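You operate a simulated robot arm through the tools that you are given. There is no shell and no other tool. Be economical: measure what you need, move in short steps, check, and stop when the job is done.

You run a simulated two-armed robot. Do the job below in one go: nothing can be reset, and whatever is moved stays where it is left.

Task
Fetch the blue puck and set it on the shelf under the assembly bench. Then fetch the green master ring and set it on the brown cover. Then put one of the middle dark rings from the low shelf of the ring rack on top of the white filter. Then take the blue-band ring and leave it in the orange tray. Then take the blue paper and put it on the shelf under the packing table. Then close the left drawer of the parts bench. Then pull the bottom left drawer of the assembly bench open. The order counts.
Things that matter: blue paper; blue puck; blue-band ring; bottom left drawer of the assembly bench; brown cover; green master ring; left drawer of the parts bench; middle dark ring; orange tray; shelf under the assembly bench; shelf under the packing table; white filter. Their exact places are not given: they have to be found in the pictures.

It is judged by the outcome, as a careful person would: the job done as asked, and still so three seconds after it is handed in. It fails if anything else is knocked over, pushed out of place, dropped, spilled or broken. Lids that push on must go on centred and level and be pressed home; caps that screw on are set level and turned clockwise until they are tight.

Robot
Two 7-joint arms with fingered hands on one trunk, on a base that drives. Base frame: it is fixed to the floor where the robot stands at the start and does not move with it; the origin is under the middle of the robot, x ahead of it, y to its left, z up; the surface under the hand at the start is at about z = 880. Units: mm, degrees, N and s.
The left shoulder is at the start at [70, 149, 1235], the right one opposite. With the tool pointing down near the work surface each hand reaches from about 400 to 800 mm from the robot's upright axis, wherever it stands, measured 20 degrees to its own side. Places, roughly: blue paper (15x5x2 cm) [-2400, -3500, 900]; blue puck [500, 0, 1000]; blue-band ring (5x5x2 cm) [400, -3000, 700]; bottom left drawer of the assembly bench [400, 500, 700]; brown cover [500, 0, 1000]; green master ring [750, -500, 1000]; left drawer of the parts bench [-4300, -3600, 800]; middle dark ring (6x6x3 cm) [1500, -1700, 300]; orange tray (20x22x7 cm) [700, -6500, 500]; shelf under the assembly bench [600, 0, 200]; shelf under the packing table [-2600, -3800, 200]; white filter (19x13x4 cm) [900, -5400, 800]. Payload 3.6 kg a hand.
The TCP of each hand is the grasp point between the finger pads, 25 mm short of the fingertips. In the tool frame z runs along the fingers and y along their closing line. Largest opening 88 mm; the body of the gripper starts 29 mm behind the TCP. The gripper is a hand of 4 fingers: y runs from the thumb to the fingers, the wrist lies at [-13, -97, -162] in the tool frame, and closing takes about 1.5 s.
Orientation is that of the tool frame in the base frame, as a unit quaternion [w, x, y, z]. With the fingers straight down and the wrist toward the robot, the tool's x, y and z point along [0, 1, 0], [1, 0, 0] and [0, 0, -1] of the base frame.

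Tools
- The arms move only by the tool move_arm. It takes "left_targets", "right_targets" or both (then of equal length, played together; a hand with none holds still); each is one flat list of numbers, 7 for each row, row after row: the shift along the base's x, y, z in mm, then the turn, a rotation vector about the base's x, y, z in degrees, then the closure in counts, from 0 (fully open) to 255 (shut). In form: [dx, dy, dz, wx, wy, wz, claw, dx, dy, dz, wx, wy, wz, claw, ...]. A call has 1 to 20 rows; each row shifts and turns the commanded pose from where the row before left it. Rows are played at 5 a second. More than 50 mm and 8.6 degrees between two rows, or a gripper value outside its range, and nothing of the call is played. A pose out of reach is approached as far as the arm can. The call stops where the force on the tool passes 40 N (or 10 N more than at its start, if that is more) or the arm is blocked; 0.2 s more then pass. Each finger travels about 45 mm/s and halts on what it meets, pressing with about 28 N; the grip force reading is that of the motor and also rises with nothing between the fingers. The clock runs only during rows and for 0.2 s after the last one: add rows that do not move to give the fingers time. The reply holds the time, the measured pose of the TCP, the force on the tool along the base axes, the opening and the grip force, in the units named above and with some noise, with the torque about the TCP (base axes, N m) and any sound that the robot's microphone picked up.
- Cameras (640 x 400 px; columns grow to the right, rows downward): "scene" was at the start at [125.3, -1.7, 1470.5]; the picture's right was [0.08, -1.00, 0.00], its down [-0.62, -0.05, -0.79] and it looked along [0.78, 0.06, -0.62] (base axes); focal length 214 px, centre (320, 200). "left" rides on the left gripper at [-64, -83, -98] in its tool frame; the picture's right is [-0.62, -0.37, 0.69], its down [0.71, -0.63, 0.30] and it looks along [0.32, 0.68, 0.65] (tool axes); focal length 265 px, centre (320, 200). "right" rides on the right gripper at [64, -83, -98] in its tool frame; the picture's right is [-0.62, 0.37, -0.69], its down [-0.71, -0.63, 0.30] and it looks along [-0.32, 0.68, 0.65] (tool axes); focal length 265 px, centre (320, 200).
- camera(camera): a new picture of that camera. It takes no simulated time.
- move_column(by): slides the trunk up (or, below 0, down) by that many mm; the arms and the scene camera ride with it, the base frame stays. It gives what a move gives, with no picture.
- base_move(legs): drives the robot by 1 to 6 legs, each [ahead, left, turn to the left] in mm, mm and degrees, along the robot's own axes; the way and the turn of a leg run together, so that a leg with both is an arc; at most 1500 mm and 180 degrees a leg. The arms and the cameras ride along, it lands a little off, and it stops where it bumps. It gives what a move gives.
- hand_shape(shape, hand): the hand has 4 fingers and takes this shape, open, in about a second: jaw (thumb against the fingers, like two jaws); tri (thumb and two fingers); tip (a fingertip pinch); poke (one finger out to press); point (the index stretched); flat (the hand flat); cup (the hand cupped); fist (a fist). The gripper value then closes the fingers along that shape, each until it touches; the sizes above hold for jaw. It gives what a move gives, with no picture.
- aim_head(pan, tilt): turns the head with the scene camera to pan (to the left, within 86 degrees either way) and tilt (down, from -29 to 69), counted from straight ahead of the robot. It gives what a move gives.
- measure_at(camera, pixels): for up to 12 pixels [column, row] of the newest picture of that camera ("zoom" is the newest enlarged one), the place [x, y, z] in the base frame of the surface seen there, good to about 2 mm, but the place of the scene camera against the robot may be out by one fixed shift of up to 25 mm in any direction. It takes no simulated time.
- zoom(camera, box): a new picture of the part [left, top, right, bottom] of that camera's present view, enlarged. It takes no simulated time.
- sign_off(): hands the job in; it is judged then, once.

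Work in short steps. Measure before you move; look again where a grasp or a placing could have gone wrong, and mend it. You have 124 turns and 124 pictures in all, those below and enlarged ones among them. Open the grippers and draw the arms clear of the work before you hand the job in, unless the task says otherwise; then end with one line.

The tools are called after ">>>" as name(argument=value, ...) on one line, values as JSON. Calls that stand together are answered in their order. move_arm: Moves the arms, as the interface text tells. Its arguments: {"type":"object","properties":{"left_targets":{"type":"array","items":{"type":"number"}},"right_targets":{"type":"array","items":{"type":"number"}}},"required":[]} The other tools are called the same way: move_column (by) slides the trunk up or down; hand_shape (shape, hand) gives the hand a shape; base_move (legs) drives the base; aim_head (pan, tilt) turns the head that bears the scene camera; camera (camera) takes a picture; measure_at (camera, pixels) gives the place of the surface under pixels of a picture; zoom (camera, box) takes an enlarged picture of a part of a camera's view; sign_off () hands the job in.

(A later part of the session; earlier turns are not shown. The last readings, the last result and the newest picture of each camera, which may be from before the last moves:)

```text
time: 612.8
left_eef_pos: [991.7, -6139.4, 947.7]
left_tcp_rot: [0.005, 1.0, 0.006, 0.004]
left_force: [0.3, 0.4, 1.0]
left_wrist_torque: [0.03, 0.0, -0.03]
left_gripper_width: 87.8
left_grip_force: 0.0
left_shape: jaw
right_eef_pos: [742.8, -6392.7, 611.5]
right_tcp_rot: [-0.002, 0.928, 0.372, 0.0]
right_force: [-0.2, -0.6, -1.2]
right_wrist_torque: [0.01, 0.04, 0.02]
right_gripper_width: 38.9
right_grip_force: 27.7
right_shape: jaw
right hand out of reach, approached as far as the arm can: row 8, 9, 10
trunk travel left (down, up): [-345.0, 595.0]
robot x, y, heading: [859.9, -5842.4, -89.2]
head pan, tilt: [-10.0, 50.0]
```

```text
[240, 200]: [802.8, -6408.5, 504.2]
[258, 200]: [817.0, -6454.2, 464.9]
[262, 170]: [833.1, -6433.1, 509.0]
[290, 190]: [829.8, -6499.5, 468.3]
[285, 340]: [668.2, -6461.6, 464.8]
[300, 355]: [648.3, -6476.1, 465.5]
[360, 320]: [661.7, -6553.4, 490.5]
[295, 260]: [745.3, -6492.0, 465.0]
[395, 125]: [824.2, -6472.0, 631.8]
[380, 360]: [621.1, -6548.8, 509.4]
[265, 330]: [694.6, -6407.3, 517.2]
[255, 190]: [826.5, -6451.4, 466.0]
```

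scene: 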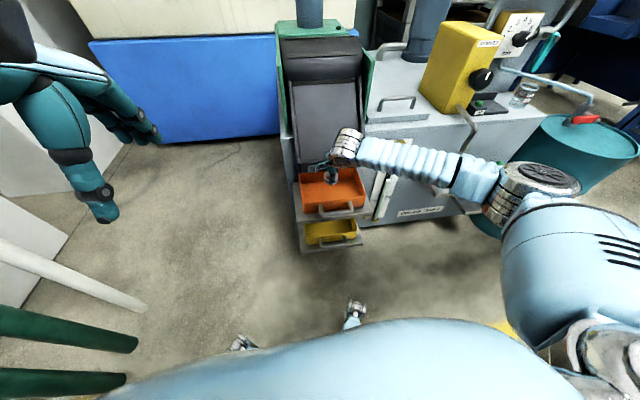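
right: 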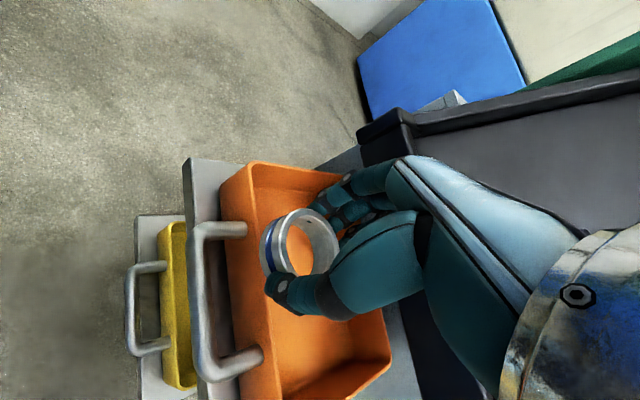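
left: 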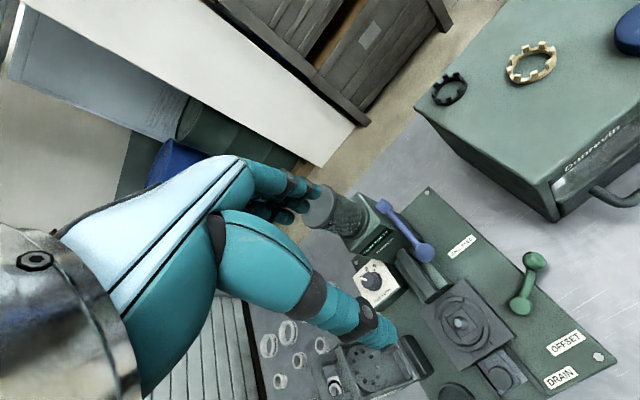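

The chute's lip overhangs the tray from y≈-6472 at z≈630, so a vertical hand cannot go deep enough. I undo the yaw and tilt the hand 30° so that the fingers reach under the lip from the front.

>>> move_arm(right_targets=[-2, 20, 0, 0, 0, -7.3, 255, -2, 20, 0, 0, 0, -7.3, 255, -2, 10, 0, 0, 0, -7.3, 255, 0, 0, 0, 0, 0, -7.3, 255, 0, 0, 0, 0, 0, -7.3, 255, 0, 0, 0, 0, 0, -7.3, 255, 0, 0, 0, -7.5, 0, 0, 255, 0, 0, 0, -7.5, 0, 0, 255, 0, 0, 0, -7.5, 0, 0, 255, 0, 0, 0, -7.5, 0, 0, 255, 0, 0, 0, 0, 0, 0, 255])

>>> camera(camera="right")

>>> zoom(camera="scene", box=[250, 80, 450, 260])

```text
time: 615.2
left_eef_pos: [992.9, -6139.4, 948.3]
left_tcp_rot: [0.004, 1.0, 0.006, 0.003]
left_force: [0.3, 0.2, 0.3]
left_wrist_torque: [-0.01, 0.03, 0.0]
left_gripper_width: 87.5
left_grip_force: 0.2
left_shape: jaw
right_eef_pos: [749.5, -6339.6, 612.4]
right_tcp_rot: [0.144, 0.99, 0.005, 0.008]
right_force: [0.1, 0.0, -1.2]
right_wrist_torque: [0.02, 0.0, 0.01]
right_gripper_width: 38.5
right_grip_force: 28.3
right_shape: jaw
right hand out of reach, approached as far as the arm can: row 9, 10
trunk travel left (down, up): [-345.0, 595.0]
robot x, y, heading: [857.9, -5842.2, -89.2]
head pan, tilt: [-10.0, 50.0]
```

```text
25 pictures are left
```

right: 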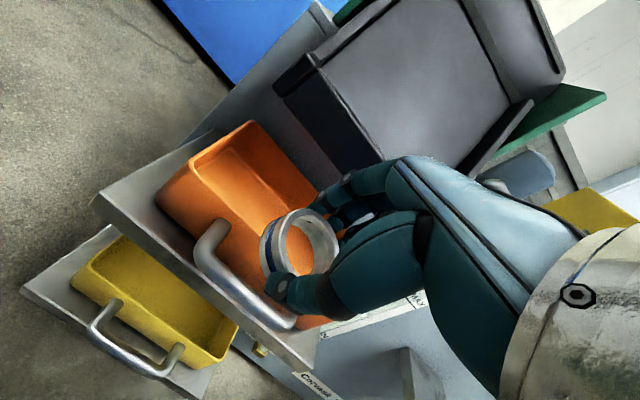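

```text
2.22 times, centred on (350, 170) of scene
```

zoom: 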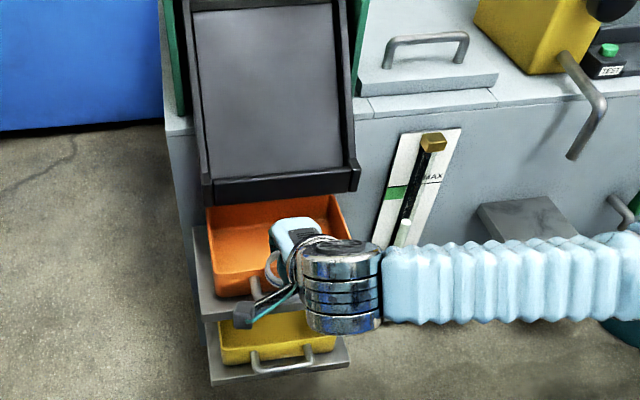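

Tilt reached 17°. I move in and down (y≈-6440, z≈555), then try tilting further.

>>> move_arm(right_targets=[-4, -30, -14, 0, 0, 0, 255, -4, -30, -14, 0, 0, 0, 255, -4, -25, -14, 0, 0, 0, 255, 0, -15, -14, 0, 0, 0, 255, 0, 0, 0, -6, 0, 0, 255, 0, 0, 0, -6, 0, 0, 255, 0, 0, 0, 0, 0, 0, 255])

>>> camera(camera="right")

```text
time: 616.8
left_eef_pos: [992.3, -6139.4, 947.4]
left_tcp_rot: [0.005, 1.0, 0.006, 0.003]
left_force: [0.4, 0.5, 1.0]
left_wrist_torque: [-0.04, -0.02, 0.01]
left_gripper_width: 87.8
left_grip_force: 0.0
left_shape: jaw
right_eef_pos: [736.7, -6441.8, 554.2]
right_tcp_rot: [0.145, 0.989, 0.006, 0.007]
right_force: [0.8, 0.6, -2.1]
right_wrist_torque: [0.02, -0.01, -0.01]
right_gripper_width: 38.5
right_grip_force: 27.9
right_shape: jaw
right hand out of reach, approached as far as the arm can: row 5, 6
trunk travel left (down, up): [-345.0, 595.0]
robot x, y, heading: [860.7, -5842.9, -88.8]
head pan, tilt: [-10.0, 50.0]
```

```text
23 pictures are left
```

right: 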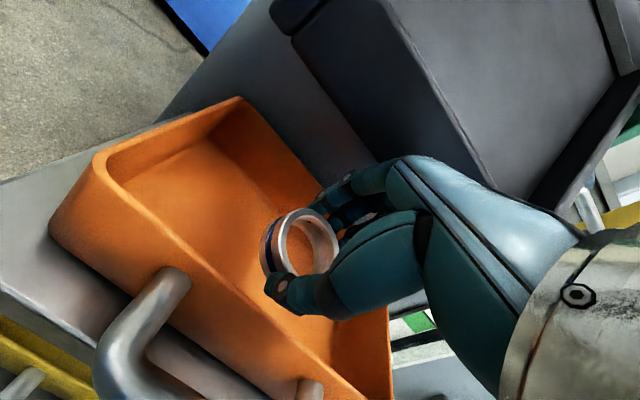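

I measure chute lip, rims and fingers from here.

>>> measure_at(camera="right", pixels=[[320, 70], [350, 120], [385, 155], [285, 150], [120, 190], [170, 230], [230, 290], [200, 190], [328, 195], [278, 300], [350, 180], [250, 200]])

```text
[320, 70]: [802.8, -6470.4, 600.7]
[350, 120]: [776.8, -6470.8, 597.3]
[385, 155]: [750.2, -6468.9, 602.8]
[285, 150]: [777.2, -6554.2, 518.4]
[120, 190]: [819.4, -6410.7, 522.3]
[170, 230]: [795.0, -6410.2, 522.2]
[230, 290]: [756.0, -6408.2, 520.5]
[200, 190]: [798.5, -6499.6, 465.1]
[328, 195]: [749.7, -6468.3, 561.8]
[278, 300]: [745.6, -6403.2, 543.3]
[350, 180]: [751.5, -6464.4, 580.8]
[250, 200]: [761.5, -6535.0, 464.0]
```

The gap between rim and chute lip is too tight at 17° tilt. I retract the hand, and turn the base 30° right with a small shift so that the wrist can tilt further.

>>> move_arm(right_targets=[8, 10, 30, 0, 0, 0, 255, 10, 30, 25, 0, 0, 0, 255, 12, 35, 25, 0, 0, 0, 255, 15, 40, 20, 0, 0, 0, 255, 15, 40, 0, 0, 0, 0, 255])

>>> base_move(legs=[[45, 80, 0], [0, 0, -30]])

```text
time: 618.0
left_eef_pos: [992.3, -6138.7, 948.9]
left_tcp_rot: [0.005, 1.0, 0.006, 0.004]
left_force: [0.3, -0.7, -0.8]
left_wrist_torque: [-0.03, -0.01, -0.03]
left_gripper_width: 87.7
left_grip_force: 0.0
left_shape: jaw
right_eef_pos: [798.3, -6283.2, 656.4]
right_tcp_rot: [0.145, 0.989, 0.005, 0.008]
right_force: [0.2, 0.5, -1.2]
right_wrist_torque: [0.01, -0.03, -0.01]
right_gripper_width: 38.6
right_grip_force: 28.2
right_shape: jaw
trunk travel left (down, up): [-345.0, 595.0]
robot x, y, heading: [859.8, -5841.3, -89.2]
head pan, tilt: [-10.0, 50.0]
```

```text
time: 623.1
left_eef_pos: [909.9, -6209.6, 947.3]
left_tcp_rot: [0.005, 0.969, -0.247, 0.002]
left_force: [0.4, 0.0, 0.9]
left_wrist_torque: [0.04, 0.0, -0.02]
left_gripper_width: 88.0
left_grip_force: 0.0
left_shape: jaw
right_eef_pos: [671.9, -6241.0, 656.9]
right_tcp_rot: [0.141, 0.959, -0.244, -0.029]
right_force: [-1.1, 0.0, -0.7]
right_wrist_torque: [0.0, -0.02, -0.03]
right_gripper_width: 38.5
right_grip_force: 27.3
right_shape: jaw
trunk travel left (down, up): [-345.0, 595.0]
robot x, y, heading: [936.8, -5888.5, -118.6]
head pan, tilt: [-10.0, 50.0]
```

Now I re-yaw the hand to face the tray and tilt further, moving to in front of it.

>>> move_arm(right_targets=[16, -20, 0, 0, 0, 7.4, 255, 16, -20, 0, 0, 0, 7.4, 255, 16, -20, 0, 0, 0, 7.4, 255, 16, -20, 0, 0, 0, 7.4, 255, 0, -10, 0, -6, 0, 0, 255, 0, -10, 0, -6, 0, 0, 255, 0, -10, 0, -6, 0, 0, 255, 0, 0, 0, 0, 0, 0, 255])

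```text
time: 624.9
left_eef_pos: [910.0, -6210.1, 947.1]
left_tcp_rot: [0.005, 0.969, -0.246, 0.002]
left_force: [0.2, 0.1, 0.1]
left_wrist_torque: [0.0, 0.07, -0.01]
left_gripper_width: 87.9
left_grip_force: 0.0
left_shape: jaw
right_eef_pos: [721.3, -6335.8, 658.9]
right_tcp_rot: [0.219, 0.976, 0.009, 0.007]
right_force: [0.4, 0.1, -1.2]
right_wrist_torque: [0.03, 0.0, 0.04]
right_gripper_width: 38.4
right_grip_force: 28.4
right_shape: jaw
right hand out of reach, approached as far as the arm can: row 6, 7
trunk travel left (down, up): [-345.0, 595.0]
robot x, y, heading: [939.8, -5884.1, -118.4]
head pan, tilt: [-10.0, 50.0]
```

Tilt is now 25°, which gives room: thumb clears the rim and fingers clear the lip with TCP at about (735,-6464,508). I go to (735,-6425,575) first, then diagonally in.

>>> move_arm(right_targets=[5, -30, -28, 0, 0, 0, 255, 5, -30, -28, 0, 0, 0, 255, 4, -29, -28, 0, 0, 0, 255, 0, -13, -22, 0, 0, 0, 255, 0, 0, 0, 0, 0, 0, 255])

>>> camera(camera="right")

```text
time: 626.1
left_eef_pos: [910.2, -6210.0, 947.1]
left_tcp_rot: [0.005, 0.969, -0.246, 0.003]
left_force: [-0.3, -0.8, 0.7]
left_wrist_torque: [0.02, 0.01, -0.01]
left_gripper_width: 87.7
left_grip_force: 0.0
left_shape: jaw
right_eef_pos: [673.3, -6379.8, 605.3]
right_tcp_rot: [0.218, 0.976, 0.009, 0.007]
right_force: [0.1, 0.5, -0.6]
right_wrist_torque: [-0.01, 0.03, 0.01]
right_gripper_width: 38.6
right_grip_force: 28.3
right_shape: jaw
right hand out of reach, approached as far as the arm can: row 1, 2, 3, 4
trunk travel left (down, up): [-345.0, 595.0]
robot x, y, heading: [940.8, -5884.4, -118.8]
head pan, tilt: [-10.0, 50.0]
```

```text
22 pictures are left
```

right: 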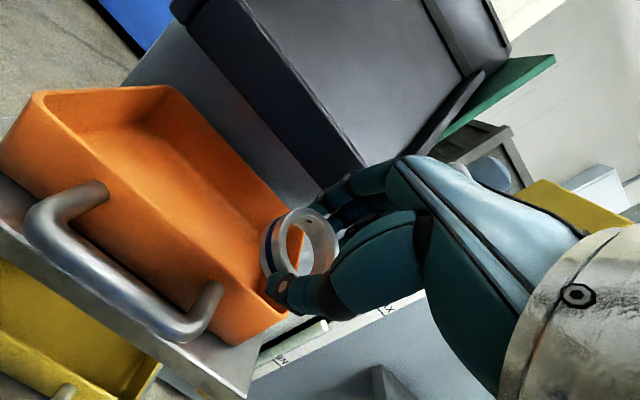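

The arm cannot hold this tilt while extending, so I keep its pose and position it with base and column instead: shift the base (+62,-45) and lower the column 32.

>>> base_move(legs=[[10, 76, 0]])

>>> move_column(by=-32)

>>> move_arm(right_targets=[0, 0, 0, 0, 0, 0, 255, 0, 0, 0, 0, 0, 0, 255])

```text
time: 627.7
left_eef_pos: [970.8, -6254.8, 948.0]
left_tcp_rot: [0.004, 0.969, -0.247, 0.003]
left_force: [-0.3, 0.3, -0.5]
left_wrist_torque: [0.02, 0.05, -0.03]
left_gripper_width: 87.6
left_grip_force: 0.1
left_shape: jaw
right_eef_pos: [733.5, -6423.1, 606.2]
right_tcp_rot: [0.218, 0.976, 0.009, 0.008]
right_force: [0.0, -1.4, -1.4]
right_wrist_torque: [0.04, 0.01, -0.01]
right_gripper_width: 38.7
right_grip_force: 27.9
right_shape: jaw
trunk travel left (down, up): [-345.0, 595.0]
robot x, y, heading: [1000.9, -5926.5, -118.6]
head pan, tilt: [-10.0, 50.0]
```

```text
time: 628.5
left_eef_pos: [970.7, -6254.0, 916.6]
left_tcp_rot: [0.004, 0.969, -0.247, 0.002]
left_force: [-0.1, 0.4, 0.3]
left_wrist_torque: [-0.01, 0.0, 0.0]
left_gripper_width: 87.8
left_grip_force: 0.1
left_shape: jaw
right_eef_pos: [735.1, -6424.2, 574.4]
right_tcp_rot: [0.218, 0.976, 0.009, 0.008]
right_force: [1.0, -0.7, -1.0]
right_wrist_torque: [0.02, 0.0, 0.02]
right_gripper_width: 38.4
right_grip_force: 28.3
right_shape: jaw
trunk travel left (down, up): [-313.0, 627.0]
robot x, y, heading: [1005.4, -5934.0, -118.6]
head pan, tilt: [-10.0, 50.0]
```

```text
time: 629.1
left_eef_pos: [971.6, -6253.7, 915.1]
left_tcp_rot: [0.004, 0.969, -0.248, 0.003]
left_force: [-0.3, -0.6, 0.9]
left_wrist_torque: [-0.02, -0.02, 0.03]
left_gripper_width: 87.6
left_grip_force: 0.0
left_shape: jaw
right_eef_pos: [734.7, -6423.5, 573.5]
right_tcp_rot: [0.219, 0.976, 0.01, 0.007]
right_force: [-0.2, 0.4, -1.9]
right_wrist_torque: [-0.01, 0.0, -0.03]
right_gripper_width: 38.7
right_grip_force: 28.2
right_shape: jaw
trunk travel left (down, up): [-313.0, 627.0]
robot x, y, heading: [1003.2, -5930.4, -118.6]
head pan, tilt: [-10.0, 50.0]
```

Exactly on target. I step in and down in two stages with base and column, watching the forces.

>>> base_move(legs=[[18.4, 10, 0]])

>>> move_column(by=-33)

>>> base_move(legs=[[17.5, 9.6, 0]])

>>> camera(camera="right")

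```text
time: 630.0
left_eef_pos: [971.1, -6276.5, 915.6]
left_tcp_rot: [0.004, 0.969, -0.247, 0.003]
left_force: [0.0, -0.4, 0.1]
left_wrist_torque: [0.02, -0.01, 0.0]
left_gripper_width: 87.8
left_grip_force: 0.0
left_shape: jaw
right_eef_pos: [734.1, -6444.7, 573.2]
right_tcp_rot: [0.217, 0.976, 0.008, 0.007]
right_force: [0.1, 0.8, -0.9]
right_wrist_torque: [0.0, -0.02, 0.01]
right_gripper_width: 38.6
right_grip_force: 28.4
right_shape: jaw
trunk travel left (down, up): [-313.0, 627.0]
robot x, y, heading: [1002.8, -5955.9, -118.5]
head pan, tilt: [-10.0, 50.0]
```

```text
time: 630.8
left_eef_pos: [970.2, -6275.1, 882.3]
left_tcp_rot: [0.004, 0.969, -0.247, 0.002]
left_force: [0.1, -1.5, -1.3]
left_wrist_torque: [-0.05, -0.04, 0.0]
left_gripper_width: 87.6
left_grip_force: 0.0
left_shape: jaw
right_eef_pos: [733.3, -6445.1, 542.6]
right_tcp_rot: [0.22, 0.976, 0.009, 0.007]
right_force: [-0.3, -1.9, 2.8]
right_wrist_torque: [0.16, 0.02, 0.01]
right_gripper_width: 38.3
right_grip_force: 27.8
right_shape: jaw
trunk travel left (down, up): [-280.0, 660.0]
robot x, y, heading: [1005.1, -5953.7, -118.6]
head pan, tilt: [-10.0, 50.0]
```

```text
time: 631.7
left_eef_pos: [971.4, -6297.7, 882.3]
left_tcp_rot: [0.003, 0.969, -0.247, 0.002]
left_force: [0.3, 0.4, 0.3]
left_wrist_torque: [0.02, -0.03, -0.03]
left_gripper_width: 87.8
left_grip_force: 0.2
left_shape: jaw
right_eef_pos: [733.2, -6466.2, 539.9]
right_tcp_rot: [0.216, 0.976, 0.01, 0.008]
right_force: [-0.2, -0.2, -2.0]
right_wrist_torque: [0.01, 0.03, 0.03]
right_gripper_width: 38.3
right_grip_force: 27.5
right_shape: jaw
trunk travel left (down, up): [-280.0, 660.0]
robot x, y, heading: [1003.7, -5977.7, -118.7]
head pan, tilt: [-10.0, 50.0]
```

```text
21 pictures are left
```

right: 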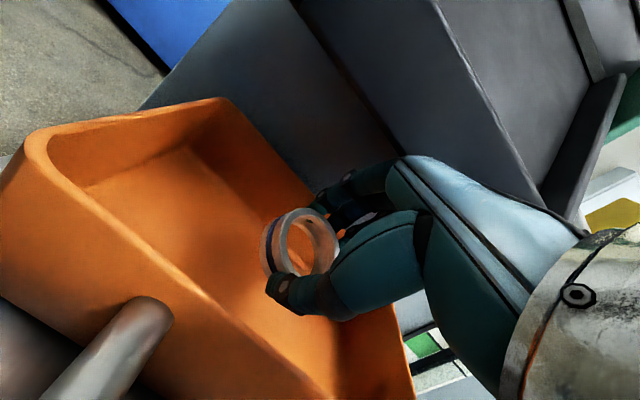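

The hand is under the lip and inside the rim. I lower the column 30 more to bring the ring near the floor.

>>> move_column(by=-30)

>>> camera(camera="right")

```text
time: 632.5
left_eef_pos: [970.8, -6296.5, 852.6]
left_tcp_rot: [0.004, 0.969, -0.246, 0.003]
left_force: [0.4, -0.7, -0.5]
left_wrist_torque: [0.0, 0.01, 0.01]
left_gripper_width: 88.1
left_grip_force: 0.1
left_shape: jaw
right_eef_pos: [733.8, -6464.3, 511.1]
right_tcp_rot: [0.217, 0.976, 0.009, 0.008]
right_force: [0.7, -0.2, -1.1]
right_wrist_torque: [0.03, 0.0, 0.01]
right_gripper_width: 38.5
right_grip_force: 27.7
right_shape: jaw
trunk travel left (down, up): [-250.0, 690.0]
robot x, y, heading: [1007.3, -5976.9, -118.4]
head pan, tilt: [-10.0, 50.0]
```

```text
20 pictures are left
```

right: 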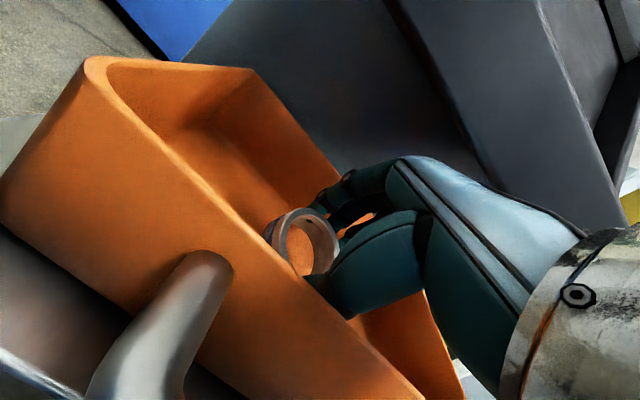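

No contact force and the ring is within ~5 mm of the floor. I open the fingers slightly to release it.

>>> move_arm(right_targets=[0, 0, 0, 0, 0, 0, 150, 0, 0, 0, 0, 0, 0, 125, 0, 0, 0, 0, 0, 0, 110, 0, 0, 0, 0, 0, 0, 105, 0, 0, 0, 0, 0, 0, 100, 0, 0, 0, 0, 0, 0, 100])

>>> zoom(camera="right", box=[200, 150, 400, 310])

```text
time: 633.9
left_eef_pos: [971.5, -6295.7, 852.0]
left_tcp_rot: [0.005, 0.969, -0.247, 0.003]
left_force: [0.7, -0.3, 0.1]
left_wrist_torque: [0.02, 0.0, 0.0]
left_gripper_width: 87.7
left_grip_force: 0.0
left_shape: jaw
right_eef_pos: [733.3, -6465.5, 510.1]
right_tcp_rot: [0.218, 0.976, 0.009, 0.008]
right_force: [-0.3, -2.1, -0.4]
right_wrist_torque: [0.07, -0.02, 0.0]
right_gripper_width: 52.8
right_grip_force: 0.0
right_shape: jaw
trunk travel left (down, up): [-250.0, 690.0]
robot x, y, heading: [1004.8, -5976.1, -118.8]
head pan, tilt: [-10.0, 50.0]
```

```text
2.50 times, centred on (300, 230) of right
```

zoom: 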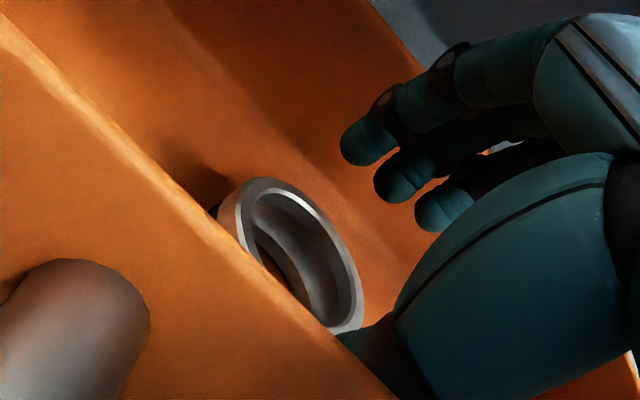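

The ring is loose in the tray. I withdraw by the reverse path: column up 30, base back, column up.

>>> move_column(by=35)

>>> zoom(camera="right", box=[160, 130, 400, 330])

```text
time: 634.6
left_eef_pos: [969.5, -6296.3, 887.1]
left_tcp_rot: [0.004, 0.969, -0.246, 0.003]
left_force: [0.1, 0.5, -0.7]
left_wrist_torque: [-0.02, 0.02, 0.02]
left_gripper_width: 87.8
left_grip_force: 0.0
left_shape: jaw
right_eef_pos: [733.5, -6464.8, 544.9]
right_tcp_rot: [0.217, 0.976, 0.008, 0.007]
right_force: [-0.1, 0.0, -1.1]
right_wrist_torque: [-0.01, -0.02, 0.05]
right_gripper_width: 53.2
right_grip_force: 0.0
right_shape: jaw
trunk travel left (down, up): [-285.0, 655.0]
robot x, y, heading: [1004.1, -5974.7, -118.7]
head pan, tilt: [-10.0, 50.0]
```

```text
2.00 times, centred on (280, 230) of right
```

zoom: 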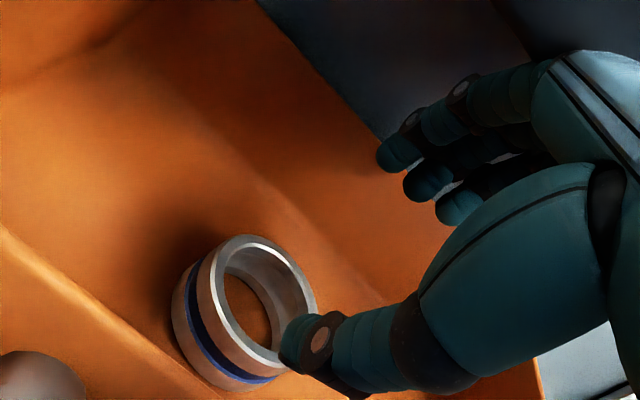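

The ring lies flat in the orange tray. I back out, raise the trunk, and restore the hand's travel pose.

>>> base_move(legs=[[-60, -33, 0]])

>>> move_column(by=400)

>>> move_arm(right_targets=[8, 25, 20, 6, 0, 0, 0, 8, 25, 20, 6, 0, 0, 0, 8, 25, 25, 6, 0, 0, 0, 8, 25, 25, 6, 0, 0, 0, 8, 20, 25, 0, 0, -7, 0, 8, 0, 25, 0, 0, -7, 0, 0, 0, 20, 0, 0, -7, 0, 0, 0, 20, 0, 0, -7, 0])

>>> base_move(legs=[[-40, -20, -61]])

```text
time: 636.1
left_eef_pos: [969.9, -6229.5, 887.6]
left_tcp_rot: [0.004, 0.969, -0.248, 0.002]
left_force: [0.1, 0.8, 0.6]
left_wrist_torque: [-0.03, 0.01, 0.01]
left_gripper_width: 87.9
left_grip_force: 0.1
left_shape: jaw
right_eef_pos: [731.9, -6398.8, 544.8]
right_tcp_rot: [0.217, 0.976, 0.007, 0.008]
right_force: [-0.2, -1.1, 2.0]
right_wrist_torque: [0.04, 0.0, 0.04]
right_gripper_width: 51.7
right_grip_force: 0.1
right_shape: jaw
trunk travel left (down, up): [-285.0, 655.0]
robot x, y, heading: [1003.1, -5906.4, -118.8]
head pan, tilt: [-10.0, 50.0]
```

```text
time: 639.9
left_eef_pos: [969.5, -6231.0, 1287.2]
left_tcp_rot: [0.004, 0.969, -0.248, 0.003]
left_force: [0.0, 0.2, -0.7]
left_wrist_torque: [0.04, 0.0, -0.03]
left_gripper_width: 87.7
left_grip_force: 0.1
left_shape: jaw
right_eef_pos: [733.0, -6399.4, 945.1]
right_tcp_rot: [0.217, 0.976, 0.006, 0.007]
right_force: [0.3, 0.5, -0.6]
right_wrist_torque: [0.02, -0.01, 0.01]
right_gripper_width: 53.0
right_grip_force: 0.0
right_shape: jaw
trunk travel left (down, up): [-685.0, 255.0]
robot x, y, heading: [1002.5, -5907.5, -118.6]
head pan, tilt: [-10.0, 50.0]
```

```text
time: 641.7
left_eef_pos: [969.9, -6228.7, 1287.2]
left_tcp_rot: [0.005, 0.969, -0.248, 0.002]
left_force: [0.5, -1.4, -0.2]
left_wrist_torque: [0.03, -0.02, -0.01]
left_gripper_width: 87.7
left_grip_force: 0.1
left_shape: jaw
right_eef_pos: [779.4, -6276.9, 1126.6]
right_tcp_rot: [0.011, 0.971, -0.238, 0.006]
right_force: [-0.4, -0.5, 0.7]
right_wrist_torque: [-0.01, -0.03, -0.01]
right_gripper_width: 87.6
right_grip_force: 0.1
right_shape: jaw
trunk travel left (down, up): [-685.0, 255.0]
robot x, y, heading: [1001.5, -5905.8, -118.8]
head pan, tilt: [-10.0, 50.0]
```

```text
time: 648.8
left_eef_pos: [731.5, -6007.5, 1287.7]
left_tcp_rot: [0.004, 0.72, -0.694, -0.001]
left_force: [0.0, 0.4, -0.3]
left_wrist_torque: [0.0, 0.02, -0.03]
left_gripper_width: 87.7
left_grip_force: 0.1
left_shape: jaw
right_eef_pos: [592.6, -5868.6, 1125.7]
right_tcp_rot: [0.014, 0.729, -0.685, 0.0]
right_force: [-0.2, 0.6, 0.0]
right_wrist_torque: [0.0, 0.01, 0.01]
right_gripper_width: 87.7
right_grip_force: 0.2
right_shape: jaw
trunk travel left (down, up): [-685.0, 255.0]
robot x, y, heading: [1026.1, -5872.2, -177.8]
head pan, tilt: [-10.0, 50.0]
```

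Now I drive west along the aisle and north past the pendant, to the packing table.

>>> base_move(legs=[[1450, -20, -2.2], [1480, -430, 0], [0, 0, -90]])

```text
refused: leg 2 is longer than a leg can be; nothing moved
```

>>> base_move(legs=[[1450, -20, -2.2], [1250, -380, 0], [230, -50, 0], [0, 0, -90]])

```text
time: 696.6
left_eef_pos: [-2017.5, -5068.1, 1288.2]
left_tcp_rot: [-0.002, 0.036, 0.999, 0.003]
left_force: [0.0, -0.7, -0.1]
left_wrist_torque: [0.04, -0.03, 0.03]
left_gripper_width: 87.7
left_grip_force: 0.1
left_shape: jaw
right_eef_pos: [-1862.6, -4945.3, 1125.9]
right_tcp_rot: [-0.009, 0.025, 1.0, 0.01]
right_force: [0.6, -0.3, 0.8]
right_wrist_torque: [0.01, 0.0, 0.01]
right_gripper_width: 87.6
right_grip_force: 0.0
right_shape: jaw
trunk travel left (down, up): [-685.0, 255.0]
robot x, y, heading: [-1910.7, -5377.8, 85.9]
head pan, tilt: [-10.0, 50.0]
```

>>> base_move(legs=[[0, 0, 4], [1450, 0, 0], [420, 0, 0], [0, 0, 90]])

>>> aim_head(pan=0, tilt=50)

>>> camera(camera="scene")

```text
time: 731.8
left_eef_pos: [-2228.1, -3609.8, 1287.8]
left_tcp_rot: [0.004, 0.718, -0.696, 0.0]
left_force: [-0.1, 1.1, 0.5]
left_wrist_torque: [0.0, 0.02, 0.0]
left_gripper_width: 87.6
left_grip_force: 0.0
left_shape: jaw
right_eef_pos: [-2365.3, -3470.7, 1125.6]
right_tcp_rot: [0.013, 0.727, -0.687, 0.0]
right_force: [0.7, 0.6, 0.2]
right_wrist_torque: [-0.03, -0.02, -0.05]
right_gripper_width: 87.8
right_grip_force: 0.1
right_shape: jaw
trunk travel left (down, up): [-685.0, 255.0]
robot x, y, heading: [-1931.9, -3473.9, -178.1]
head pan, tilt: [-10.0, 50.0]
```

```text
time: 732.5
left_eef_pos: [-2228.7, -3610.3, 1287.7]
left_tcp_rot: [0.005, 0.718, -0.696, -0.001]
left_force: [-0.1, -0.9, -1.2]
left_wrist_torque: [-0.01, -0.02, 0.04]
left_gripper_width: 87.9
left_grip_force: 0.0
left_shape: jaw
right_eef_pos: [-2365.5, -3469.4, 1126.9]
right_tcp_rot: [0.012, 0.727, -0.687, -0.001]
right_force: [0.6, -0.3, 0.8]
right_wrist_torque: [0.01, -0.01, 0.01]
right_gripper_width: 87.9
right_grip_force: 0.1
right_shape: jaw
trunk travel left (down, up): [-685.0, 255.0]
robot x, y, heading: [-1935.2, -3474.6, -178.1]
head pan, tilt: [0.0, 50.0]
```

```text
17 pictures are left
```

scene: 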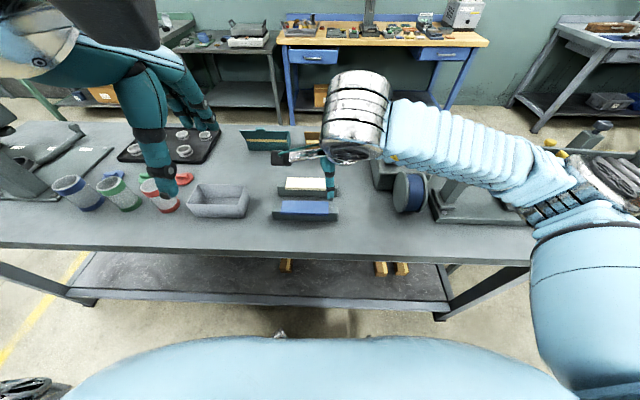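

The blue paper sits at (305,208) in a low holder. I zoom and measure it, plus the shelf below.

>>> zoom(camera="scene", box=[250, 160, 360, 230])

>>> measure_at(camera="zoom", pixels=[[175, 235], [475, 235], [470, 285], [180, 285], [320, 262], [320, 310], [140, 300], [510, 300], [320, 215], [320, 190], [490, 262], [165, 262]])

>>> measure_at(camera="scene", pixels=[[330, 285], [330, 268], [250, 285], [330, 300], [285, 267], [380, 270], [230, 245], [330, 250], [307, 57], [440, 55], [330, 62], [300, 66]])

```text
5.71 times, centred on (305, 195) of scene
```

zoom: 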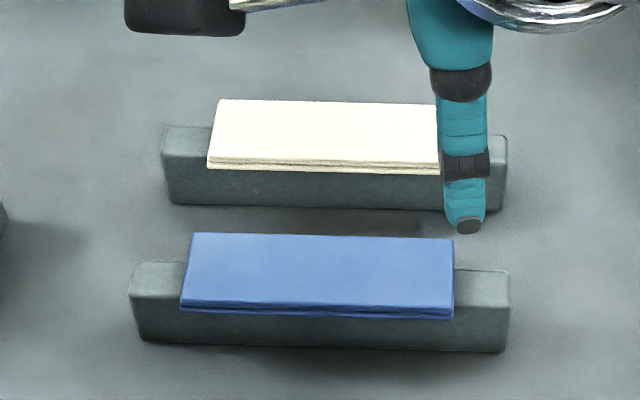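

```text
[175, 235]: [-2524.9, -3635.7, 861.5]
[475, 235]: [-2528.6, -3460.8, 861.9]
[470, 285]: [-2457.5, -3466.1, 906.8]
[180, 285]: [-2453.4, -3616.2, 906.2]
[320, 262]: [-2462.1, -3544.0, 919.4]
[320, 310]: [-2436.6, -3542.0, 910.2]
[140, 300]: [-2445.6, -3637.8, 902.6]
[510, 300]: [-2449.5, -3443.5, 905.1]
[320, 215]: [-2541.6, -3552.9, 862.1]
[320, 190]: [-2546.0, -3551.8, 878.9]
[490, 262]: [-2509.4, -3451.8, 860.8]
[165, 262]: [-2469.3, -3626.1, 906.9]
```

```text
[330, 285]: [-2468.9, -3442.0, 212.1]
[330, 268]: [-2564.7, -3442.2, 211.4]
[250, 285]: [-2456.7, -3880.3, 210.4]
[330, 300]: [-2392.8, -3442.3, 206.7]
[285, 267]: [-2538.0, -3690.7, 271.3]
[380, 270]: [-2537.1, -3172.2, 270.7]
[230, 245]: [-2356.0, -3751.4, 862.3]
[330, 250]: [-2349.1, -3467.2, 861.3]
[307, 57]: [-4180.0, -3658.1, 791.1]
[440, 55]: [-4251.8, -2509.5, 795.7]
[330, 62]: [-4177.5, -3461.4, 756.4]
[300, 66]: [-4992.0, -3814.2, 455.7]
```

I take the right-hand camera for accurate paper edges.

>>> camera(camera="right")

```text
15 pictures are left
```

right: 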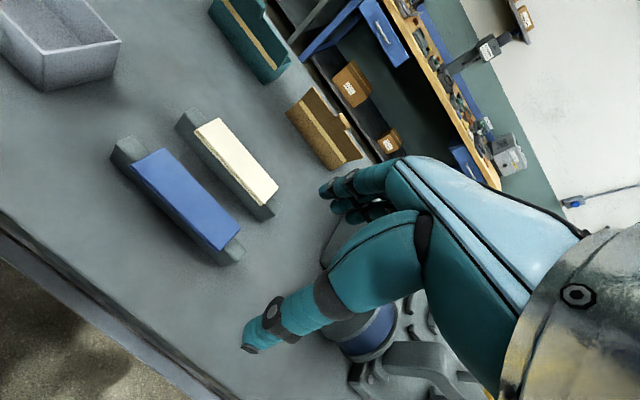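

>>> measure_at(camera="right", pixels=[[133, 168], [162, 149], [239, 224], [222, 249], [187, 200], [125, 158], [232, 256], [240, 240], [170, 205], [205, 180], [200, 250], [200, 165]])

```text
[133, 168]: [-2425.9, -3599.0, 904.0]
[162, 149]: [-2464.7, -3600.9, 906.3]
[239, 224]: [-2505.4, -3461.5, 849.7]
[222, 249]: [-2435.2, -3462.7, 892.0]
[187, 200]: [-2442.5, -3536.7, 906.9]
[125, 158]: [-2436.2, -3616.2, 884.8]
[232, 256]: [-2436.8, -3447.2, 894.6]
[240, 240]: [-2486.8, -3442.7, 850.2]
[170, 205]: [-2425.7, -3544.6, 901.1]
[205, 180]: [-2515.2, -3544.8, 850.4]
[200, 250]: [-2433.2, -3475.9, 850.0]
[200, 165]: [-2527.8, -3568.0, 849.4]
```

Paper: x -2425…-2466, y -3600…-3460, top z 907, on a block with top 895. I grasp it across its width at (-2446,-3532) with TCP z≈916.

>>> move_arm(right_targets=[-20, -16, -40, 0, 0, -1.6, 0, -20, -16, -40, 0, 0, -1.6, 0, -20, -16, -40, 0, 0, 0, 0, -20, -15, -40, 0, 0, 0, 0, 0, 0, -30, 0, 0, 0, 0, 0, 0, -20, 0, 0, 0, 0, 0, 0, 0, 0, 0, 0, 0])

>>> zoom(camera="right", box=[100, 110, 400, 380])

```text
time: 734.1
left_eef_pos: [-2228.2, -3610.1, 1287.0]
left_tcp_rot: [0.004, 0.718, -0.696, -0.001]
left_force: [0.5, -0.7, 0.2]
left_wrist_torque: [0.04, 0.02, 0.0]
left_gripper_width: 87.8
left_grip_force: 0.1
left_shape: jaw
right_eef_pos: [-2445.6, -3534.2, 912.3]
right_tcp_rot: [-0.013, -0.707, 0.707, 0.0]
right_force: [0.0, 0.2, -0.4]
right_wrist_torque: [0.0, 0.0, 0.01]
right_gripper_width: 87.8
right_grip_force: 0.0
right_shape: jaw
trunk travel left (down, up): [-685.0, 255.0]
robot x, y, heading: [-1935.3, -3479.0, -178.2]
head pan, tilt: [0.0, 50.0]
```

```text
1.48 times, centred on (250, 245) of right
```

zoom: 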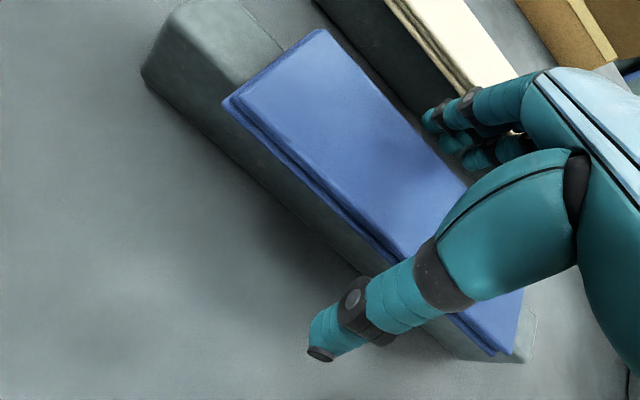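

The fingers straddle the paper well. I close and lift.

>>> move_arm(right_targets=[0, 0, 0, 0, 0, 0, 60, 0, 0, 0, 0, 0, 0, 120, 0, 0, 0, 0, 0, 0, 180, 0, 0, 0, 0, 0, 0, 255, 0, 0, 0, 0, 0, 0, 255, 0, 0, 0, 0, 0, 0, 255, 0, 0, 0, 0, 0, 0, 255, 0, 0, 0, 0, 0, 0, 255, 0, 0, 10, 0, 0, 0, 255, 0, 0, 30, 0, 0, 0, 255, 0, 0, 40, 0, 0, 0, 255])

>>> camera(camera="right")

```text
time: 736.5
left_eef_pos: [-2229.7, -3610.2, 1287.5]
left_tcp_rot: [0.004, 0.718, -0.696, 0.001]
left_force: [-0.6, -0.9, 0.2]
left_wrist_torque: [-0.01, 0.01, 0.01]
left_gripper_width: 87.9
left_grip_force: 0.0
left_shape: jaw
right_eef_pos: [-2443.7, -3533.1, 994.5]
right_tcp_rot: [0.011, 0.707, -0.707, 0.001]
right_force: [-0.8, 0.4, -0.2]
right_wrist_torque: [0.01, -0.02, 0.04]
right_gripper_width: 23.7
right_grip_force: 28.1
right_shape: jaw
trunk travel left (down, up): [-685.0, 255.0]
robot x, y, heading: [-1932.2, -3469.3, -178.1]
head pan, tilt: [0.0, 50.0]
```

```text
13 pictures are left
```

right: 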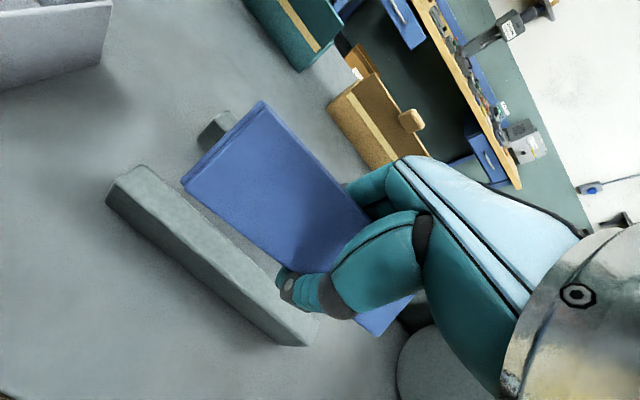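

The paper is held. I lift a bit more, back off 300 mm, and lower the trunk by 640 for the shelf under the table.

>>> move_arm(right_targets=[0, 0, 25, 0, 0, 0, 255])

>>> base_move(legs=[[-300, 0, -1.9]])

>>> move_column(by=-320)

>>> move_column(by=-310)

>>> camera(camera="scene")

```text
time: 736.9
left_eef_pos: [-2224.8, -3609.6, 1288.4]
left_tcp_rot: [0.005, 0.718, -0.696, -0.003]
left_force: [0.7, -0.5, -1.1]
left_wrist_torque: [0.01, 0.03, -0.03]
left_gripper_width: 87.8
left_grip_force: 0.0
left_shape: jaw
right_eef_pos: [-2439.6, -3531.4, 1022.0]
right_tcp_rot: [0.014, 0.707, -0.707, -0.001]
right_force: [-0.4, 0.0, 0.2]
right_wrist_torque: [0.0, -0.01, 0.02]
right_gripper_width: 23.6
right_grip_force: 28.1
right_shape: jaw
trunk travel left (down, up): [-685.0, 255.0]
robot x, y, heading: [-1934.1, -3475.0, -178.2]
head pan, tilt: [0.0, 50.0]
```

```text
time: 741.3
left_eef_pos: [-1928.4, -3595.7, 1287.7]
left_tcp_rot: [0.004, 0.707, -0.707, 0.0]
left_force: [-0.3, -0.3, 0.4]
left_wrist_torque: [0.01, -0.01, 0.0]
left_gripper_width: 87.9
left_grip_force: 0.1
left_shape: jaw
right_eef_pos: [-2140.5, -3510.6, 1018.7]
right_tcp_rot: [-0.012, -0.696, 0.718, 0.001]
right_force: [-0.2, 0.2, -1.3]
right_wrist_torque: [0.04, 0.02, 0.03]
right_gripper_width: 23.3
right_grip_force: 28.7
right_shape: jaw
trunk travel left (down, up): [-685.0, 255.0]
robot x, y, heading: [-1629.1, -3466.5, 179.9]
head pan, tilt: [0.0, 50.0]
```

```text
time: 744.5
left_eef_pos: [-1927.8, -3595.6, 967.8]
left_tcp_rot: [0.004, 0.707, -0.707, -0.001]
left_force: [0.3, -0.1, 0.0]
left_wrist_torque: [-0.01, -0.01, -0.01]
left_gripper_width: 87.8
left_grip_force: 0.0
left_shape: jaw
right_eef_pos: [-2139.3, -3511.2, 699.5]
right_tcp_rot: [-0.012, -0.697, 0.717, 0.001]
right_force: [0.3, -0.8, 0.3]
right_wrist_torque: [0.01, 0.01, -0.01]
right_gripper_width: 23.5
right_grip_force: 28.4
right_shape: jaw
trunk travel left (down, up): [-365.0, 575.0]
robot x, y, heading: [-1628.4, -3467.8, 179.8]
head pan, tilt: [0.0, 50.0]
```

```text
time: 747.6
left_eef_pos: [-1926.6, -3595.3, 657.5]
left_tcp_rot: [-0.004, -0.707, 0.707, 0.001]
left_force: [0.0, -0.4, -0.2]
left_wrist_torque: [-0.02, -0.01, 0.03]
left_gripper_width: 87.5
left_grip_force: 0.1
left_shape: jaw
right_eef_pos: [-2139.4, -3510.3, 390.4]
right_tcp_rot: [-0.013, -0.696, 0.718, 0.001]
right_force: [-0.6, -0.1, -0.3]
right_wrist_torque: [0.0, -0.01, 0.0]
right_gripper_width: 23.1
right_grip_force: 27.9
right_shape: jaw
trunk travel left (down, up): [-55.0, 885.0]
robot x, y, heading: [-1628.2, -3469.4, 180.1]
head pan, tilt: [0.0, 50.0]
```

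```text
12 pictures are left
5 turns are left
```

scene: 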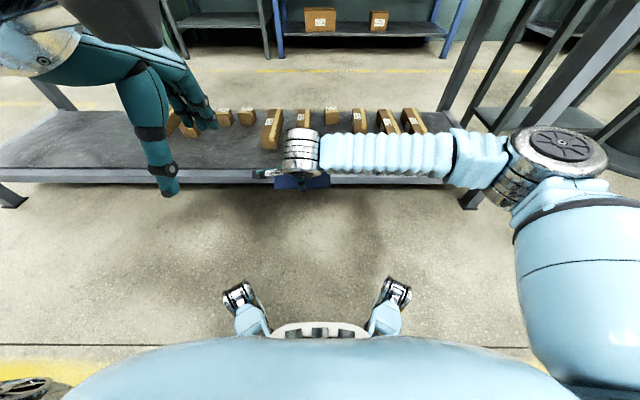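

Only 5 turns remain, so I batch. Now: drive in so the paper is over the free shelf at (-2450,-3450), lower, release, withdraw, raise, move to the open floor further north, and take views with floor measurements for the route to the parts bench.

>>> base_move(legs=[[311, -60, 0]])

>>> move_arm(right_targets=[0, 0, -40, 0, 0, 0, 255, 0, 0, -40, 0, 0, 0, 255, 0, 0, -40, 0, 0, 0, 255, 0, 0, -30, 0, 0, 0, 255, 0, 0, -7, 0, 0, 0, 255, 0, 0, -4, 0, 0, 0, 255, 0, 0, 0, 0, 0, 0, 255])

>>> move_arm(right_targets=[0, 0, 0, 0, 0, 0, 180, 0, 0, 0, 0, 0, 0, 120, 0, 0, 0, 0, 0, 0, 60, 0, 0, 0, 0, 0, 0, 10, 0, 0, 0, 0, 0, 0, 0, 0, 0, 0, 0, 0, 0, 0, 0, 0, 0, 0, 0, 0, 0, 0, 0, 0, 0, 0, 0, 0, 0, 0, 20, 0, 0, 0, 0, 0, 0, 40, 0, 0, 0, 0, 0, 0, 40, 0, 0, 0, 0, 0, 0, 40, 0, 0, 0, 0])

>>> camera(camera="right")

>>> base_move(legs=[[-340, 0, 0]])

>>> move_column(by=320)

>>> move_column(by=330)

>>> base_move(legs=[[0, -880, 0]])

>>> aim_head(pan=15, tilt=22)

>>> camera(camera="scene")

>>> measure_at(camera="scene", pixels=[[60, 200], [180, 200], [300, 200], [420, 200], [540, 200], [60, 270], [180, 270], [300, 270], [420, 270], [540, 270], [300, 340], [450, 340]])

>>> aim_head(pan=-40, tilt=25)

>>> camera(camera="scene")

>>> measure_at(camera="scene", pixels=[[60, 180], [180, 180], [300, 180], [420, 180], [540, 180], [60, 260], [180, 260], [300, 260], [420, 260], [540, 260], [100, 340], [200, 340]])

```text
time: 752.0
left_eef_pos: [-2232.9, -3533.2, 657.1]
left_tcp_rot: [-0.005, -0.705, 0.709, 0.001]
left_force: [-0.5, 0.7, 0.4]
left_wrist_torque: [0.01, -0.03, 0.0]
left_gripper_width: 88.1
left_grip_force: 0.1
left_shape: jaw
right_eef_pos: [-2442.5, -3446.3, 390.6]
right_tcp_rot: [-0.013, -0.694, 0.72, 0.001]
right_force: [0.4, -1.3, -0.8]
right_wrist_torque: [0.0, -0.02, 0.01]
right_gripper_width: 23.0
right_grip_force: 28.0
right_shape: jaw
trunk travel left (down, up): [-55.0, 885.0]
robot x, y, heading: [-1931.8, -3406.8, 179.5]
head pan, tilt: [0.0, 50.0]
```

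```text
time: 753.6
left_eef_pos: [-2232.4, -3532.0, 656.9]
left_tcp_rot: [-0.004, -0.704, 0.71, 0.001]
left_force: [0.2, 0.0, 0.6]
left_wrist_torque: [0.01, 0.0, -0.01]
left_gripper_width: 87.7
left_grip_force: 0.0
left_shape: jaw
right_eef_pos: [-2445.2, -3446.0, 226.9]
right_tcp_rot: [-0.013, -0.694, 0.72, 0.001]
right_force: [0.0, -0.8, -0.4]
right_wrist_torque: [-0.03, -0.01, 0.0]
right_gripper_width: 23.1
right_grip_force: 27.9
right_shape: jaw
trunk travel left (down, up): [-55.0, 885.0]
robot x, y, heading: [-1933.0, -3404.2, 179.6]
head pan, tilt: [0.0, 50.0]
```

```text
time: 756.2
left_eef_pos: [-2232.6, -3531.8, 656.8]
left_tcp_rot: [-0.005, -0.705, 0.71, 0.001]
left_force: [-0.3, -0.7, 0.2]
left_wrist_torque: [0.01, -0.03, -0.01]
left_gripper_width: 87.8
left_grip_force: 0.0
left_shape: jaw
right_eef_pos: [-2446.9, -3446.4, 368.3]
right_tcp_rot: [-0.012, -0.694, 0.72, 0.001]
right_force: [-0.1, -0.8, -0.3]
right_wrist_torque: [0.02, 0.0, -0.01]
right_gripper_width: 87.6
right_grip_force: 0.1
right_shape: jaw
trunk travel left (down, up): [-55.0, 885.0]
robot x, y, heading: [-1931.9, -3408.6, 179.7]
head pan, tilt: [0.0, 50.0]
```

```text
11 pictures are left
```

right: 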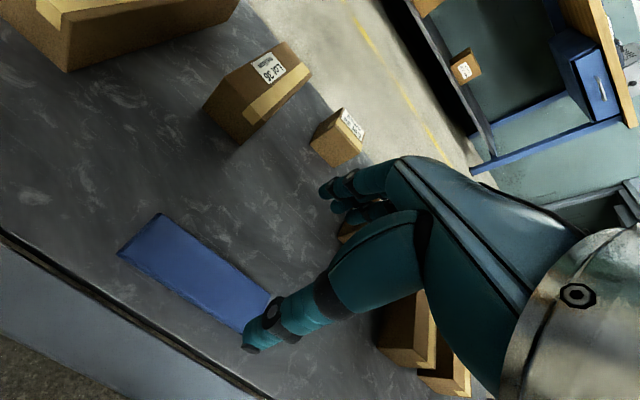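

```text
time: 761.2
left_eef_pos: [-1889.0, -3535.0, 656.6]
left_tcp_rot: [-0.004, -0.705, 0.709, 0.0]
left_force: [-0.3, -0.6, -0.2]
left_wrist_torque: [0.02, 0.0, 0.0]
left_gripper_width: 87.8
left_grip_force: 0.1
left_shape: jaw
right_eef_pos: [-2103.1, -3451.2, 367.8]
right_tcp_rot: [-0.014, -0.694, 0.72, 0.001]
right_force: [-0.3, -1.2, 0.7]
right_wrist_torque: [-0.02, 0.0, -0.01]
right_gripper_width: 87.5
right_grip_force: 0.1
right_shape: jaw
trunk travel left (down, up): [-55.0, 885.0]
robot x, y, heading: [-1586.9, -3409.6, 179.4]
head pan, tilt: [0.0, 50.0]
```

```text
time: 764.4
left_eef_pos: [-1888.2, -3535.7, 976.2]
left_tcp_rot: [-0.003, -0.706, 0.708, 0.001]
left_force: [-0.5, 0.1, -0.1]
left_wrist_torque: [0.02, 0.02, 0.02]
left_gripper_width: 87.6
left_grip_force: 0.1
left_shape: jaw
right_eef_pos: [-2102.2, -3450.5, 689.0]
right_tcp_rot: [-0.013, -0.694, 0.72, 0.001]
right_force: [0.1, -0.4, -0.1]
right_wrist_torque: [-0.01, 0.01, 0.0]
right_gripper_width: 87.8
right_grip_force: 0.0
right_shape: jaw
trunk travel left (down, up): [-375.0, 565.0]
robot x, y, heading: [-1583.2, -3412.1, 179.5]
head pan, tilt: [0.0, 50.0]
```

```text
time: 767.6
left_eef_pos: [-1888.2, -3534.8, 1306.2]
left_tcp_rot: [-0.004, -0.705, 0.709, 0.0]
left_force: [0.1, -0.3, -0.1]
left_wrist_torque: [0.0, 0.02, -0.01]
left_gripper_width: 87.8
left_grip_force: 0.0
left_shape: jaw
right_eef_pos: [-2103.5, -3450.5, 1018.4]
right_tcp_rot: [-0.013, -0.694, 0.72, 0.001]
right_force: [-0.1, -0.6, 0.2]
right_wrist_torque: [0.05, -0.02, 0.02]
right_gripper_width: 87.7
right_grip_force: 0.1
right_shape: jaw
trunk travel left (down, up): [-705.0, 235.0]
robot x, y, heading: [-1590.7, -3406.7, 179.6]
head pan, tilt: [0.0, 50.0]
```

```text
time: 778.9
left_eef_pos: [-1874.2, -2666.6, 1307.6]
left_tcp_rot: [-0.004, -0.695, 0.719, 0.0]
left_force: [-0.3, 0.4, 0.3]
left_wrist_torque: [-0.04, 0.0, 0.0]
left_gripper_width: 87.8
left_grip_force: 0.0
left_shape: jaw
right_eef_pos: [-2085.4, -2577.3, 1019.5]
right_tcp_rot: [-0.012, -0.685, 0.729, 0.001]
right_force: [-0.4, 0.4, 0.5]
right_wrist_torque: [-0.01, 0.01, -0.01]
right_gripper_width: 87.6
right_grip_force: 0.0
right_shape: jaw
trunk travel left (down, up): [-705.0, 235.0]
robot x, y, heading: [-1570.6, -2551.4, 178.0]
head pan, tilt: [0.0, 50.0]
```

```text
time: 779.8
left_eef_pos: [-1875.6, -2667.5, 1307.5]
left_tcp_rot: [-0.004, -0.695, 0.719, 0.001]
left_force: [-0.4, -0.7, 0.4]
left_wrist_torque: [-0.03, 0.0, 0.01]
left_gripper_width: 87.7
left_grip_force: 0.1
left_shape: jaw
right_eef_pos: [-2087.1, -2576.7, 1017.9]
right_tcp_rot: [-0.013, -0.684, 0.729, 0.001]
right_force: [-0.4, 0.3, -0.6]
right_wrist_torque: [-0.05, 0.01, -0.04]
right_gripper_width: 87.8
right_grip_force: 0.0
right_shape: jaw
trunk travel left (down, up): [-705.0, 235.0]
robot x, y, heading: [-1572.6, -2552.8, 178.2]
head pan, tilt: [15.0, 22.0]
```

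```text
10 pictures are left
```

scene: 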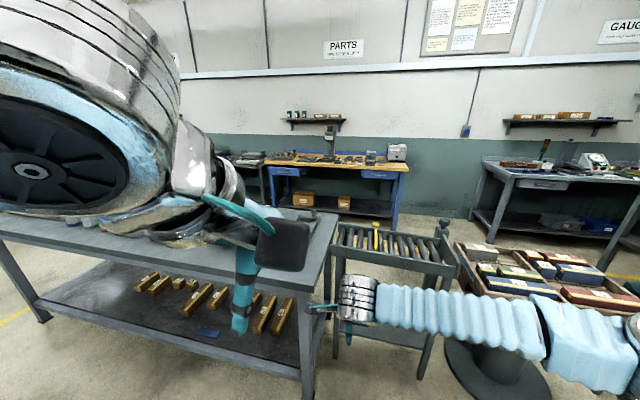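

```text
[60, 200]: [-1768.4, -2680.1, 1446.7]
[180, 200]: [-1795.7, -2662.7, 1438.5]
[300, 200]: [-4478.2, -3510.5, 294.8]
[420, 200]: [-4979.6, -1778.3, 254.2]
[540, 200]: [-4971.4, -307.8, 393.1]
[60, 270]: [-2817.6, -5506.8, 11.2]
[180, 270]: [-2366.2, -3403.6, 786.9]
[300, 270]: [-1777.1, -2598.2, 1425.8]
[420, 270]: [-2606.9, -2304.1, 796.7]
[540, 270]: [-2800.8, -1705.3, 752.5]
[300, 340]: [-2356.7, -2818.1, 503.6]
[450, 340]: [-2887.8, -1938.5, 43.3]
```

```text
time: 781.1
left_eef_pos: [-1875.3, -2666.9, 1306.8]
left_tcp_rot: [-0.004, -0.695, 0.719, 0.0]
left_force: [-0.2, 0.0, 0.3]
left_wrist_torque: [-0.02, 0.04, 0.02]
left_gripper_width: 87.7
left_grip_force: 0.1
left_shape: jaw
right_eef_pos: [-2086.6, -2575.8, 1017.2]
right_tcp_rot: [-0.012, -0.684, 0.729, 0.001]
right_force: [-0.4, 0.2, 0.5]
right_wrist_torque: [0.01, -0.01, -0.02]
right_gripper_width: 87.6
right_grip_force: 0.0
right_shape: jaw
trunk travel left (down, up): [-705.0, 235.0]
robot x, y, heading: [-1570.6, -2549.9, 178.1]
head pan, tilt: [-40.0, 25.0]
```

```text
9 pictures are left
```

scene: 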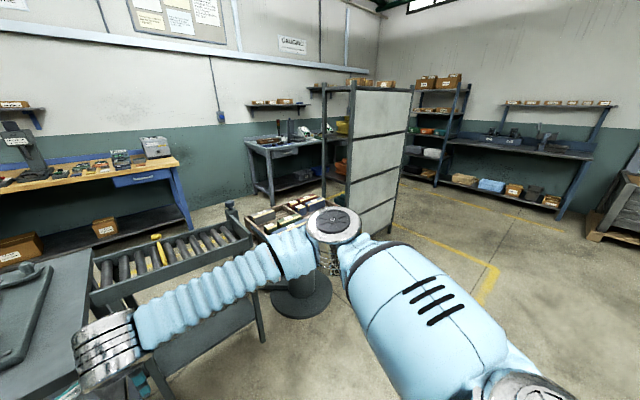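

```text
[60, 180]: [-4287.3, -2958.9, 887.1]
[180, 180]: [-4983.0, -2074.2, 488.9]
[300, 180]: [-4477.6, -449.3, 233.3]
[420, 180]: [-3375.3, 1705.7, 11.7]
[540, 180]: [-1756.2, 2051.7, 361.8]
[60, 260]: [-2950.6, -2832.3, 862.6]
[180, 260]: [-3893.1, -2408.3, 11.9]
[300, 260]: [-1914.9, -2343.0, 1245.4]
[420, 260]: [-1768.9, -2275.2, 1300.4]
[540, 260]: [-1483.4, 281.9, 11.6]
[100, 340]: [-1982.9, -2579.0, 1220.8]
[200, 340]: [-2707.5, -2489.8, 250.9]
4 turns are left
```

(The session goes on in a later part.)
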